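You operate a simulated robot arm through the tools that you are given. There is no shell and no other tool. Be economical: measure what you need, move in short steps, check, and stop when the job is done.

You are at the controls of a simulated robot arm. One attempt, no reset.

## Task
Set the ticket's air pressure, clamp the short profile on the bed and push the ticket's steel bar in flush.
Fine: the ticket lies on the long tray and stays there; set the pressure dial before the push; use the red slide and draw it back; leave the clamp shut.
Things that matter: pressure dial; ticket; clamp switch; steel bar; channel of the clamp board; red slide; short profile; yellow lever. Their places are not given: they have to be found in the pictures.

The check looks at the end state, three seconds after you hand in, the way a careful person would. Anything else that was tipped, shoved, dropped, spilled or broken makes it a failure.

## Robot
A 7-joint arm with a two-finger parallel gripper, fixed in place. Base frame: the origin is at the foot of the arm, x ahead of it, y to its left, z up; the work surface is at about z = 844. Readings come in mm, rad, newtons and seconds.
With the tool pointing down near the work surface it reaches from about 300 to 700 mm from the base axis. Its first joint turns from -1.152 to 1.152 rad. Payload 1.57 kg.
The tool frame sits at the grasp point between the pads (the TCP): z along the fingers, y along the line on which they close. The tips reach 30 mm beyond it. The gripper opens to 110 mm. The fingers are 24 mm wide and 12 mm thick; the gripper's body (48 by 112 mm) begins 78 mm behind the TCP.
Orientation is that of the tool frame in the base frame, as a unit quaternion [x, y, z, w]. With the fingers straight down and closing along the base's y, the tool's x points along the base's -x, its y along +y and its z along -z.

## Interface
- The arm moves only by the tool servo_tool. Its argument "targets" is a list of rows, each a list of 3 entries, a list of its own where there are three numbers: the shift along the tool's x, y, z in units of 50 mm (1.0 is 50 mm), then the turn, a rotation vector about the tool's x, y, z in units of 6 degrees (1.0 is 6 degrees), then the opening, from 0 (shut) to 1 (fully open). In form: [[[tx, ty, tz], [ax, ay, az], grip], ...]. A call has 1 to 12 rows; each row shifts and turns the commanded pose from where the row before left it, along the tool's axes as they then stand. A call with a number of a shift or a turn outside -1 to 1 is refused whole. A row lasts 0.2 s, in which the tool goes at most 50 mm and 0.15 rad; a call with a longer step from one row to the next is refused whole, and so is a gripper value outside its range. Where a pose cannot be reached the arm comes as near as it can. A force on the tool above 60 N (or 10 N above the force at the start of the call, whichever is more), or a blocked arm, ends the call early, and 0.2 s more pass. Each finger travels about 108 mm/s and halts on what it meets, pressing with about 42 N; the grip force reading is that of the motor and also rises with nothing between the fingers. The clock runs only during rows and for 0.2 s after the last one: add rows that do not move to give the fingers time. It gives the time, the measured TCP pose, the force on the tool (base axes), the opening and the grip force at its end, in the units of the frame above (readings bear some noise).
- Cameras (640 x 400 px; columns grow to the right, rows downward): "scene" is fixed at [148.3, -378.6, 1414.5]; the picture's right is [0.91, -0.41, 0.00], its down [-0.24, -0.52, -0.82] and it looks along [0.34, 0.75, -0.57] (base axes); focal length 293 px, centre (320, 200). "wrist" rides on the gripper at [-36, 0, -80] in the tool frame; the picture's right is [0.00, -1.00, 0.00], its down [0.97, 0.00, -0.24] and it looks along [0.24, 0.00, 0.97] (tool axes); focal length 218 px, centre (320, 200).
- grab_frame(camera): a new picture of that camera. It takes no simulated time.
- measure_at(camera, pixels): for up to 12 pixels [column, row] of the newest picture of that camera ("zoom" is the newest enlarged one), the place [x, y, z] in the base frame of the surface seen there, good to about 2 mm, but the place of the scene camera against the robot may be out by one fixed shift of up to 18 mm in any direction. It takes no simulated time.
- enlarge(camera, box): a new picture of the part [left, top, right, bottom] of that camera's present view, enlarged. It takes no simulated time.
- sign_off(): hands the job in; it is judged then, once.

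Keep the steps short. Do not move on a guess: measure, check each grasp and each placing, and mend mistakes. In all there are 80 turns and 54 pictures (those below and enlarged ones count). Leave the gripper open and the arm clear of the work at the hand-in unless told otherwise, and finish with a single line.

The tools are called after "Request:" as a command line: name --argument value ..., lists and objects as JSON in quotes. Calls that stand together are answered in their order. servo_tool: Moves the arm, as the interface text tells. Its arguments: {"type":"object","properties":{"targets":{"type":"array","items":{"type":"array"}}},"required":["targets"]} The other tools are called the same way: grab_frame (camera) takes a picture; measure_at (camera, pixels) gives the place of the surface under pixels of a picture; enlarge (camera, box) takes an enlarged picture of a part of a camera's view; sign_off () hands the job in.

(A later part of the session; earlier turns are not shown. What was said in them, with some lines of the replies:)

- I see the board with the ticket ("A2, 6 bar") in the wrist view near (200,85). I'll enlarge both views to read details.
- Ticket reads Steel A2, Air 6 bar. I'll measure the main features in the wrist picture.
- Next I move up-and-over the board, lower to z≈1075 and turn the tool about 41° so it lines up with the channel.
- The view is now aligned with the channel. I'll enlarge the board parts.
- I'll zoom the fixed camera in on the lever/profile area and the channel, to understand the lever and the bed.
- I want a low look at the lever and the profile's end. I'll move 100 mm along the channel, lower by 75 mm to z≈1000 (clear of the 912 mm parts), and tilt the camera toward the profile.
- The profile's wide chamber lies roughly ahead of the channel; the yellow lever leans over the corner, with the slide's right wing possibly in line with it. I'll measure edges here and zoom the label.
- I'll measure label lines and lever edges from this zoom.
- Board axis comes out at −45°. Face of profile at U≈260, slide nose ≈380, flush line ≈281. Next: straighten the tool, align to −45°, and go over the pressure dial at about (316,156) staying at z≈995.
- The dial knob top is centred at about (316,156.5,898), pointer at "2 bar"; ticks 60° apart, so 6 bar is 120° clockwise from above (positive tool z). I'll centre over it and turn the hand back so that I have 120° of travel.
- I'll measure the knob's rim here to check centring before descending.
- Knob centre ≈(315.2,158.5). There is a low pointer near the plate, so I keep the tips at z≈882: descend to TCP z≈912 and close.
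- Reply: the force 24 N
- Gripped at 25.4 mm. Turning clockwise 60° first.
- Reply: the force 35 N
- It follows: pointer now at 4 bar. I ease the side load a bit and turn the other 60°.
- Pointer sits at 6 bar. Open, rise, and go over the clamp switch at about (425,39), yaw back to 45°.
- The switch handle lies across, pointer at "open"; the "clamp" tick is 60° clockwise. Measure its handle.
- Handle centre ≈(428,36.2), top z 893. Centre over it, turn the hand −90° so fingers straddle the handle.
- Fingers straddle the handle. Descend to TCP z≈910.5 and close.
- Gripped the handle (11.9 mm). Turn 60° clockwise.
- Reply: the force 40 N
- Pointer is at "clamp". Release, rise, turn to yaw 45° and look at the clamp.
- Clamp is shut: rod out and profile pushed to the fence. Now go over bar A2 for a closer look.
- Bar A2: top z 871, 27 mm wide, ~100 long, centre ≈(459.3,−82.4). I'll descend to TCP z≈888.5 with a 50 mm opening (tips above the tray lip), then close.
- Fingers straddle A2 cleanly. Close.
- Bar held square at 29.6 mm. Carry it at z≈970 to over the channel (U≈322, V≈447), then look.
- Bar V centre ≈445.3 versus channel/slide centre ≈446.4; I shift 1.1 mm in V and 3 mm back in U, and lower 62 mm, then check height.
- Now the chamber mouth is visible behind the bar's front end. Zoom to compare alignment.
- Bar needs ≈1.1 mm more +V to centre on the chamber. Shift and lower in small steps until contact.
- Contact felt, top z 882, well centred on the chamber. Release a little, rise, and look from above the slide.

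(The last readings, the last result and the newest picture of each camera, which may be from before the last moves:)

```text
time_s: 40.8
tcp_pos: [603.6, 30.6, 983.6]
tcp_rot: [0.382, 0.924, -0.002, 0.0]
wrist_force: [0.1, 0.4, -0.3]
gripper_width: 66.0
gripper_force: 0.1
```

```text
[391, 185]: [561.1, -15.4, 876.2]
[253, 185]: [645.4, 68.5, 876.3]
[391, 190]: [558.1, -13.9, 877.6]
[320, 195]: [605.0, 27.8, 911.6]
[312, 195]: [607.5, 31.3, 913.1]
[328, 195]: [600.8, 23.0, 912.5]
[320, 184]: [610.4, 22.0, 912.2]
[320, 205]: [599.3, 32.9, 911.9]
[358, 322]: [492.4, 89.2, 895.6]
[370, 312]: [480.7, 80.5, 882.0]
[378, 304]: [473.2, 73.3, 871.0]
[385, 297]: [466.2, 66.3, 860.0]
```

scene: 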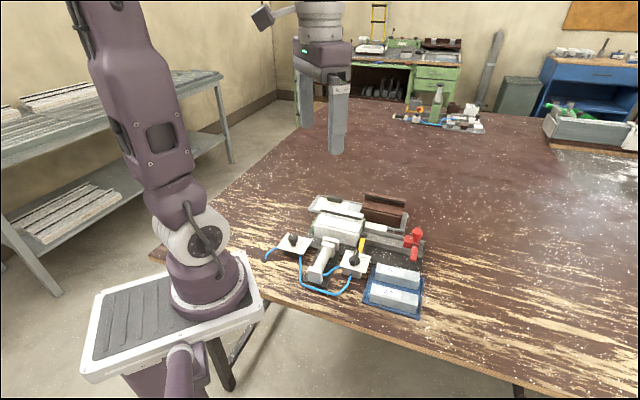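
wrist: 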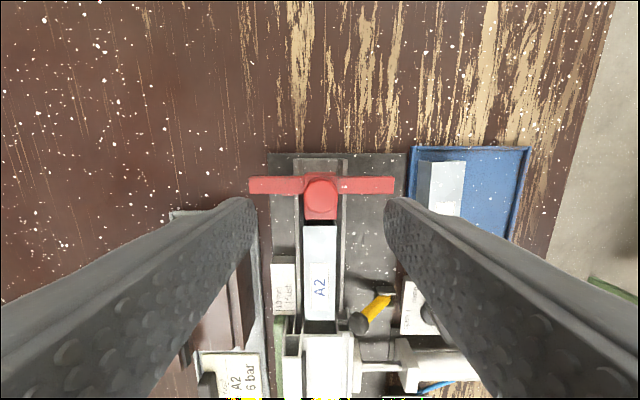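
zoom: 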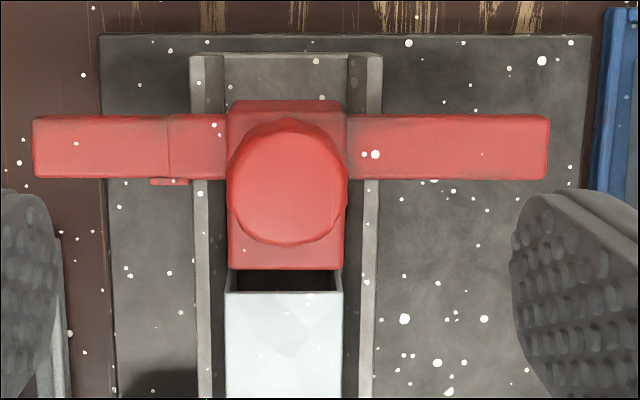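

I'll measure the tab, wing front, nose, bar ends, label lines and lever edges in one consistent view, to see whether the lever would stop the slide short of flush.

Request:
measure_at --camera "zoom" --pixels '[[170, 180], [170, 184], [120, 174], [450, 176], [500, 176], [285, 262], [285, 296], [450, 122], [285, 105], [205, 174], [540, 176], [450, 150]]'

Request:
enlarge --camera "wrist" --box '[260, 260, 410, 350]'

```text
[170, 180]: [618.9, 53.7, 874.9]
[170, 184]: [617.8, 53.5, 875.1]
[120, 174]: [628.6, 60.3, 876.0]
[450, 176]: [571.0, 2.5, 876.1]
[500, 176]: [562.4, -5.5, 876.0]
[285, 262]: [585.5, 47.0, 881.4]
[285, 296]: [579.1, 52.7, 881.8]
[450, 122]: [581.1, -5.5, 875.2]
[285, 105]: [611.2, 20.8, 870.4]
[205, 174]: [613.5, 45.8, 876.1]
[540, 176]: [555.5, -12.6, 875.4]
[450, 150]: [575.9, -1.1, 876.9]
```

```text
4.27 times, centred on (335, 305) of wrist
```

zoom: 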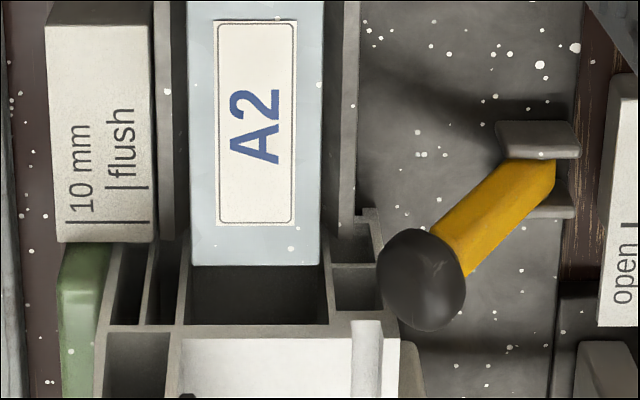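

Request:
measure_at --camera "zoom" --pixels '[[470, 205], [490, 185], [505, 168], [512, 240], [530, 220], [545, 200], [480, 225], [540, 130], [555, 210], [130, 187], [90, 221], [255, 330]]'

Request:
enlarge --camera "scene" --box '[335, 220, 405, 265]'

```text
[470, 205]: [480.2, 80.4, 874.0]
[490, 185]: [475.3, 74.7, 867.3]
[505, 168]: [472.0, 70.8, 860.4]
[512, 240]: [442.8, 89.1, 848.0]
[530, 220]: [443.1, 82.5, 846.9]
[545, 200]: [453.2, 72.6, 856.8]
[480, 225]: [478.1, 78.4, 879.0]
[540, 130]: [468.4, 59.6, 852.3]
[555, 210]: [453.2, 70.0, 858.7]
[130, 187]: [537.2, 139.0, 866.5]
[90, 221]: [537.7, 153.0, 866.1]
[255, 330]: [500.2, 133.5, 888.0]
```

```text
8.89 times, centred on (370, 242) of scene
```

zoom: 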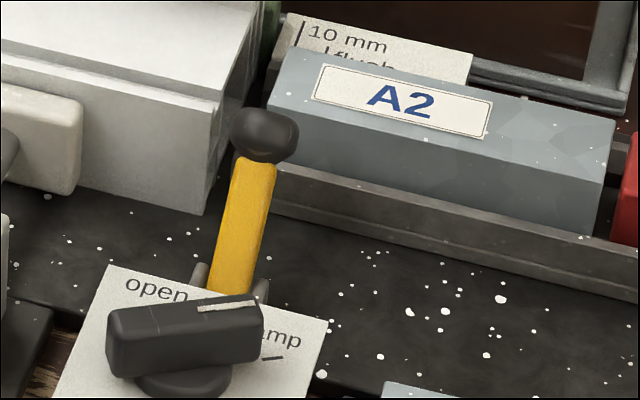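

The lever's front face (U≈283.5) coincides with where the wing's front will be at flush (≈282.5): it serves as the flush stop in its present position, so I leave it. Now grip the slide's knob at ≈(604.6,27.3), tips at z≈889.

Request:
servo_tool --targets '[[[-0.06, -0.016, 0.6], [0, 0, 0], 0.45], [[0, 0, 0.69], [0, 0, 0], 0.45], [[0, 0, 0], [0, 0, 0], 0.45], [[0, 0, 0], [0, 0, 0], 0.05], [[0, 0, 0], [0, 0, 0], 0.05], [[0, 0, 0], [0, 0, 0], 0.05]]'

Request:
grab_frame --camera "wrist"

```text
time_s: 42.2
tcp_pos: [604.1, 27.6, 918.2]
tcp_rot: [0.382, 0.924, -0.001, -0.001]
wrist_force: [1.8, 2.2, -7.8]
gripper_width: 25.2
gripper_force: 36.6
```

```text
16 pictures are left
```

wrist: 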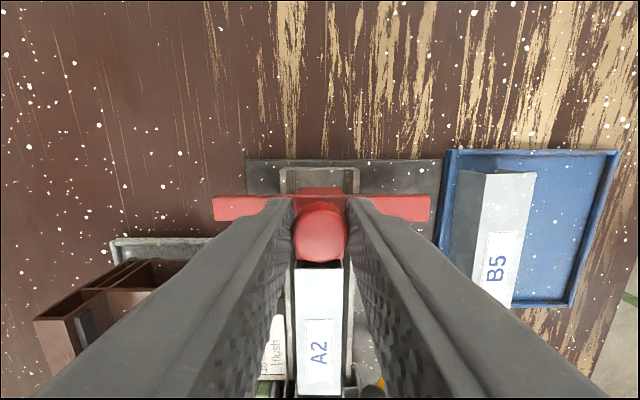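

Knob gripped. Push toward −U slowly: 25 mm first, in 4 mm steps.

Request:
servo_tool --targets '[[[0.08, 0, 0], [0, 0, 0], 0.05], [[0.08, 0, 0], [0, 0, 0], 0.05], [[0.08, 0, 0], [0, 0, 0], 0.05], [[0.08, 0, 0], [0, 0, 0], 0.05], [[0.08, 0, 0], [0, 0, 0], 0.05], [[0.08, 0, 0], [0, 0, 0], 0.05], [[0, 0, 0], [0, 0, 0], 0.05]]'

Request:
grab_frame --camera "wrist"

```text
time_s: 43.8
tcp_pos: [588.0, 44.1, 920.2]
tcp_rot: [0.382, 0.924, -0.001, 0.0]
wrist_force: [3.8, 3.4, -25.9]
gripper_width: 25.2
gripper_force: 36.6
```

```text
15 pictures are left
```

wrist: 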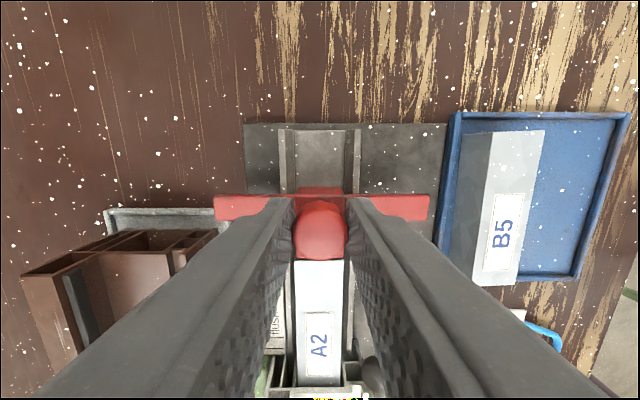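

Slide and bar are moving together. I ease the hand 0.8 mm down and continue 20 mm in 2.5 mm steps, watching force as the bar enters.

Request:
servo_tool --targets '[[[0.05, 0, 0.016], [0, 0, 0], 0.05], [[0.05, 0, 0], [0, 0, 0], 0.05], [[0.05, 0, 0], [0, 0, 0], 0.05], [[0.05, 0, 0], [0, 0, 0], 0.05], [[0.05, 0, 0], [0, 0, 0], 0.05], [[0.05, 0, 0], [0, 0, 0], 0.05], [[0.05, 0, 0], [0, 0, 0], 0.05], [[0.05, 0, 0], [0, 0, 0], 0.05], [[0, 0, 0], [0, 0, 0], 0.05]]'

Request:
enlarge --camera "scene" --box '[320, 195, 430, 265]'

```text
time_s: 45.8
tcp_pos: [575.2, 58.6, 919.7]
tcp_rot: [0.381, 0.924, -0.001, 0.0]
wrist_force: [0.3, -0.3, -5.1]
gripper_width: 25.4
gripper_force: 37.0
```

```text
5.71 times, centred on (375, 230) of scene
```

zoom: 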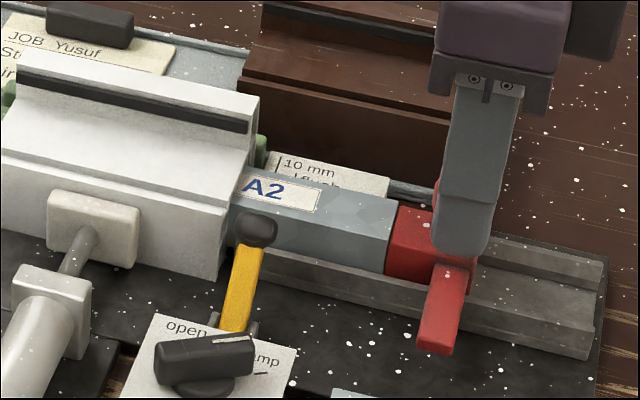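

The bar has entered. At the end of travel the right finger would pass close to the lever's ball (top z≈899), so I regrip the knob higher: tips at z≈902.

Request:
servo_tool --targets '[[[0, 0, 0], [0, 0, 0], 0.36], [[0, 0, 0], [0, 0, 0], 0.36], [[0, 0, -0.25], [0, 0, 0], 0.36], [[0, 0, 0], [0, 0, 0], 0.05], [[0, 0, 0], [0, 0, 0], 0.05], [[0, 0, 0], [0, 0, 0], 0.05]]'

```text
time_s: 47.2
tcp_pos: [574.9, 58.6, 932.6]
tcp_rot: [0.382, 0.924, -0.002, 0.0]
wrist_force: [1.1, 1.3, -8.5]
gripper_width: 25.0
gripper_force: 36.5
```

Held at 25 mm. Push 55 mm more in 5 mm steps.

Request:
servo_tool --targets '[[[0.1, 0, 0], [0, 0, 0], 0.05], [[0.1, 0, 0], [0, 0, 0], 0.05], [[0.1, 0, 0], [0, 0, 0], 0.05], [[0.1, 0, 0], [0, 0, 0], 0.05], [[0.1, 0, 0], [0, 0, 0], 0.05], [[0.1, 0, 0], [0, 0, 0], 0.05], [[0.1, 0, 0], [0, 0, 0], 0.05], [[0.1, 0, 0], [0, 0, 0], 0.05], [[0.1, 0, 0], [0, 0, 0], 0.05], [[0.1, 0, 0], [0, 0, 0], 0.05], [[0.1, 0, 0], [0, 0, 0], 0.05], [[0, 0, 0], [0, 0, 0], 0.05]]'

Request:
enlarge --camera "scene" --box '[320, 195, 430, 265]'

```text
time_s: 49.8
tcp_pos: [535.4, 98.8, 932.1]
tcp_rot: [0.382, 0.924, -0.004, -0.001]
wrist_force: [2.0, 1.3, -22.1]
gripper_width: 24.9
gripper_force: 36.7
```

```text
5.71 times, centred on (375, 230) of scene
```

zoom: 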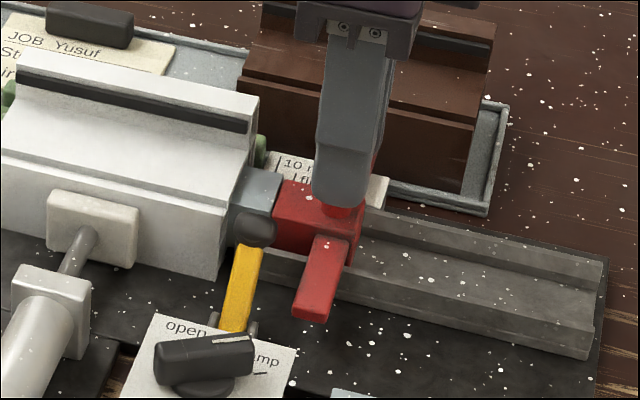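

About 20 mm remain. Push 12 mm, then look closely.

Request:
servo_tool --targets '[[[0.06, 0, 0.01], [0, 0, 0], 0.05], [[0.06, 0, 0], [0, 0, 0], 0.05], [[0.06, 0, 0], [0, 0, 0], 0.05], [[0.06, 0, 0], [0, 0, 0], 0.05], [[0, 0, 0], [0, 0, 0], 0.05]]'

Request:
enlarge --camera "scene" --box '[335, 205, 405, 255]'

Request:
measure_at --camera "zoom" --pixels '[[300, 180], [240, 150]]'

```text
time_s: 51.0
tcp_pos: [526.2, 106.0, 933.1]
tcp_rot: [0.382, 0.924, -0.001, -0.001]
wrist_force: [-0.6, -2.5, -5.4]
gripper_width: 24.9
gripper_force: 36.2
```

```text
8.00 times, centred on (370, 230) of scene
```

zoom: 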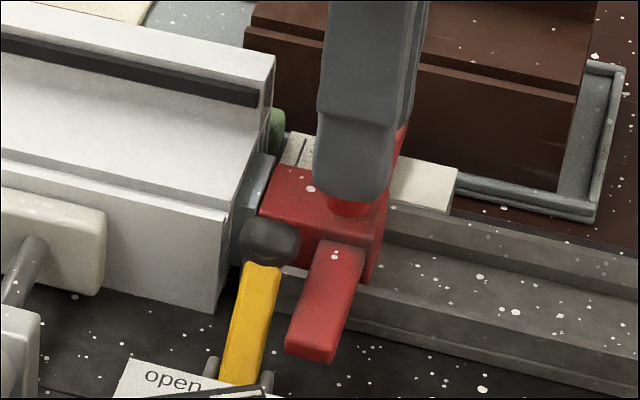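

```text
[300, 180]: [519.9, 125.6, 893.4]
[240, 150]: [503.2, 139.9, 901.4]
```

≈8.5 mm left, and the lever is that far from the wing as well. Push in 1.5 mm steps, 6 mm.

Request:
servo_tool --targets '[[[0.03, 0, 0], [0, 0, 0], 0.05], [[0.03, 0, 0], [0, 0, 0], 0.05], [[0.03, 0, 0], [0, 0, 0], 0.05], [[0.03, 0, 0], [0, 0, 0], 0.05], [[0, 0, 0], [0, 0, 0], 0.05]]'

Request:
enlarge --camera "scene" --box '[345, 215, 395, 250]'

```text
time_s: 52.2
tcp_pos: [524.1, 110.1, 931.8]
tcp_rot: [0.382, 0.924, -0.002, -0.001]
wrist_force: [0.4, -0.3, 7.4]
gripper_width: 24.6
gripper_force: 36.9
```

```text
11.43 times, centred on (370, 232) of scene
```

zoom: 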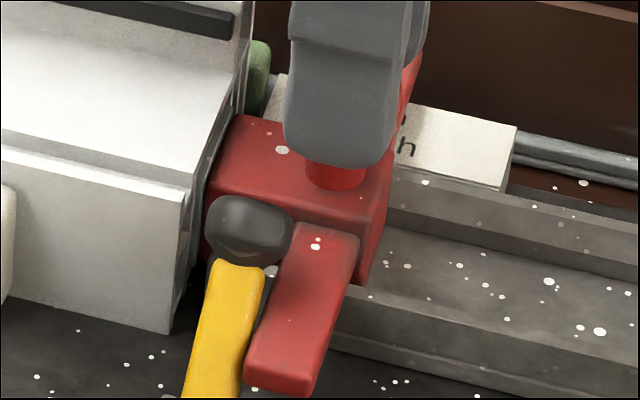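

Nearly there. Continue with 0.75 mm steps until resistance.

Request:
servo_tool --targets '[[[0.015, 0, 0], [0, 0, 0], 0.05], [[0.015, 0, 0], [0, 0, 0], 0.05], [[0.015, 0, 0], [0, 0, 0], 0.05], [[0, 0, 0], [0, 0, 0], 0.05]]'

Request:
enlarge --camera "scene" --box '[345, 215, 395, 250]'

```text
time_s: 53.2
tcp_pos: [523.1, 111.2, 932.3]
tcp_rot: [0.383, 0.924, -0.001, 0.001]
wrist_force: [15.0, -10.0, 7.0]
gripper_width: 24.7
gripper_force: 37.1
```

```text
11.43 times, centred on (370, 232) of scene
```

zoom: 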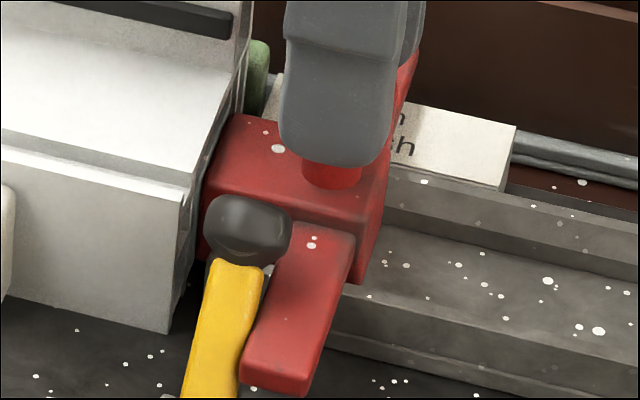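

Resistance of ~18 N: the wing is against the lever stop. One more small push to seat, then I draw the slide back and inspect.

Request:
servo_tool --targets '[[[0.016, 0, 0], [0, 0, 0], 0.05], [[0, 0, 0], [0, 0, 0], 0.05]]'

```text
time_s: 53.8
tcp_pos: [521.9, 112.5, 931.6]
tcp_rot: [0.382, 0.924, -0.002, 0.001]
wrist_force: [20.6, -15.6, 7.8]
gripper_width: 25.1
gripper_force: 37.1
```

Total travel 118 mm, as predicted for flush. Draw the slide back to its start.

Request:
servo_tool --targets '[[[-0.1, 0, 0], [0, 0, 0], 0.05], [[-0.2, 0, 0], [0, 0, 0], 0.05], [[-0.2, 0, 0], [0, 0, 0], 0.05], [[-0.2, 0, 0], [0, 0, 0], 0.05], [[-0.2, 0, 0], [0, 0, 0], 0.05], [[-0.2, 0, 0], [0, 0, 0], 0.05], [[-0.2, 0, 0], [0, 0, 0], 0.05], [[-0.2, 0, 0], [0, 0, 0], 0.05], [[-0.2, 0, 0], [0, 0, 0], 0.05], [[-0.2, 0, 0], [0, 0, 0], 0.05], [[-0.2, 0, 0], [0, 0, 0], 0.05], [[-0.2, 0, 0], [0, 0, 0], 0.05]]'

Request:
grab_frame --camera "wrist"

```text
time_s: 56.4
tcp_pos: [601.4, 32.6, 931.1]
tcp_rot: [0.382, 0.924, -0.002, -0.001]
wrist_force: [2.2, 1.8, -0.6]
gripper_width: 24.9
gripper_force: 36.3
```

```text
9 pictures are left
```

wrist: 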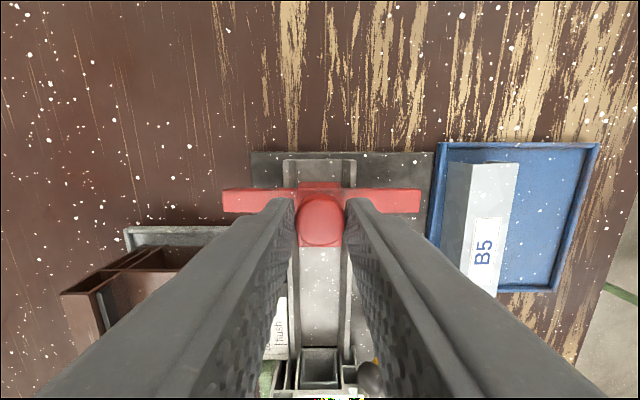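

Pull the last 5 mm, release, rise and tilt the camera to look at the bar's end in the profile.

Request:
servo_tool --targets '[[[-0.1, 0, 0], [0, 0, 0], 0.05], [[0, 0, 0], [0, 0, 0], 0.05], [[0, 0, 0], [0, 0, 0], 0.4], [[0, 0, 0], [0, 0, 0], 0.4], [[0, 0, -0.6], [0, 0, 0], 0.4], [[0, 0, -0.6], [0, 0, 0], 0.8], [[0, 0, 0], [0, 1, 0], 1], [[0, 0, 0], [0, 1, 0], 1], [[0, 0, 0], [0, 1, 0], 1], [[0, 0, 0], [0, 1, 0], 1], [[0.5, 0, 0], [0, 0, 0], 1], [[0, 0, 0], [0, 0, 0], 1]]'

Request:
enlarge --camera "wrist" --box '[255, 190, 385, 280]'

```text
time_s: 59.0
tcp_pos: [588.3, 44.6, 1002.4]
tcp_rot: [0.374, 0.904, 0.078, -0.193]
wrist_force: [-0.4, -0.3, 0.0]
gripper_width: 110.3
gripper_force: 0.0
```

```text
4.44 times, centred on (320, 235) of wrist
```

zoom: 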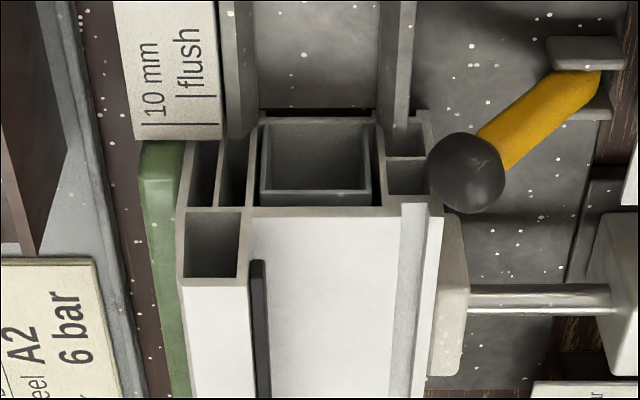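

The bar (a box section) is in, and its end appears flush. Measure the rim versus the profile face.

Request:
measure_at --camera "zoom" --pixels '[[315, 197], [290, 197], [350, 197], [265, 165], [368, 165], [315, 210], [280, 210], [360, 210], [378, 165], [315, 193], [256, 165], [315, 201]]'

Request:
enlarge --camera "wrist" --box '[305, 212, 345, 242]'

```text
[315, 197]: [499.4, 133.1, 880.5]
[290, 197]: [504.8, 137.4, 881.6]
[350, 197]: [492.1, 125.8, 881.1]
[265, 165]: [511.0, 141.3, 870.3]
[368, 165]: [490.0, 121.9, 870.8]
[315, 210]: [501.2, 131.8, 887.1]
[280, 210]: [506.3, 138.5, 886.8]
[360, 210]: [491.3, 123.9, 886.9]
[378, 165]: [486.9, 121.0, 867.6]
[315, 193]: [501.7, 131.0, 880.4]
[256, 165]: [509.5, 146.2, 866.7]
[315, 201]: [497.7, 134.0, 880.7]
```

```text
13.33 times, centred on (325, 227) of wrist
```

zoom: 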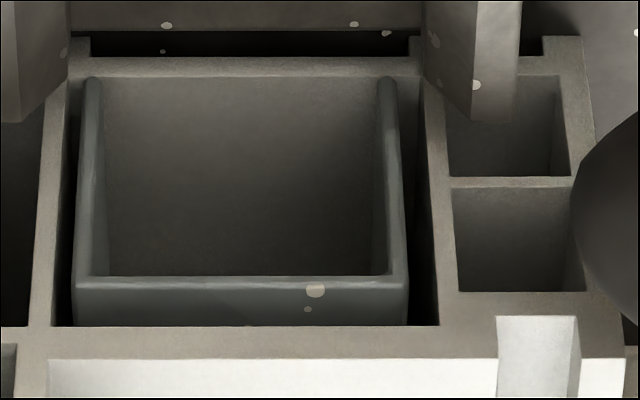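

Rim U≈260–262 versus profile face U≈260–261: flush within measuring error, and it stopped on the flush stop. Straighten the tool, rise clear, and take final views.

Request:
servo_tool --targets '[[[0, 0, 0], [0, -1, 0], 1], [[0, 0, 0], [0, -1, 0], 1], [[0, 0, 0], [0, -1, 0], 1], [[0, 0, 0], [0, -1, 0], 1], [[0.3, 0, -0.8], [0, 0, 0], 1], [[0.3, 0, -0.8], [0, 0, 0], 1], [[0.3, 0, -0.8], [0, 0, 0], 1], [[0.3, 0, -0.5], [0, 0, 0], 1], [[0, 0, 0], [0, 0, 0], 1]]'

Request:
enlarge --camera "scene" --box '[250, 180, 440, 320]'

Request:
grab_frame --camera "wrist"

```text
time_s: 61.0
tcp_pos: [547.3, 88.3, 1147.4]
tcp_rot: [0.382, 0.924, -0.002, 0.0]
wrist_force: [-0.1, -0.1, -0.2]
gripper_width: 109.7
gripper_force: 0.1
```

```text
2.86 times, centred on (345, 250) of scene
```

zoom: 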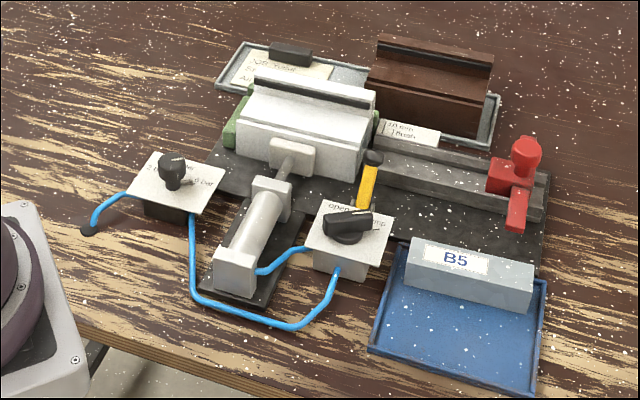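

```text
5 pictures are left
```

wrist: 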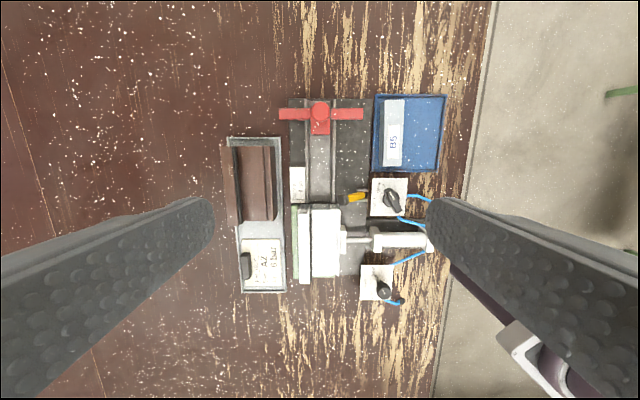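

The dial reads 6 bar, the clamp is shut, A2 is in the profile, the slide is drawn back and the ticket is untouched. Handing in.

Request:
sign_off

```text
The job is handed in.
```

Handed in: air pressure set to 6 bar, short profile clamped with the clamp left shut, bar A2 pushed in flush to within about 1–2 mm as measured, red slide drawn back, ticket still on the long tray.
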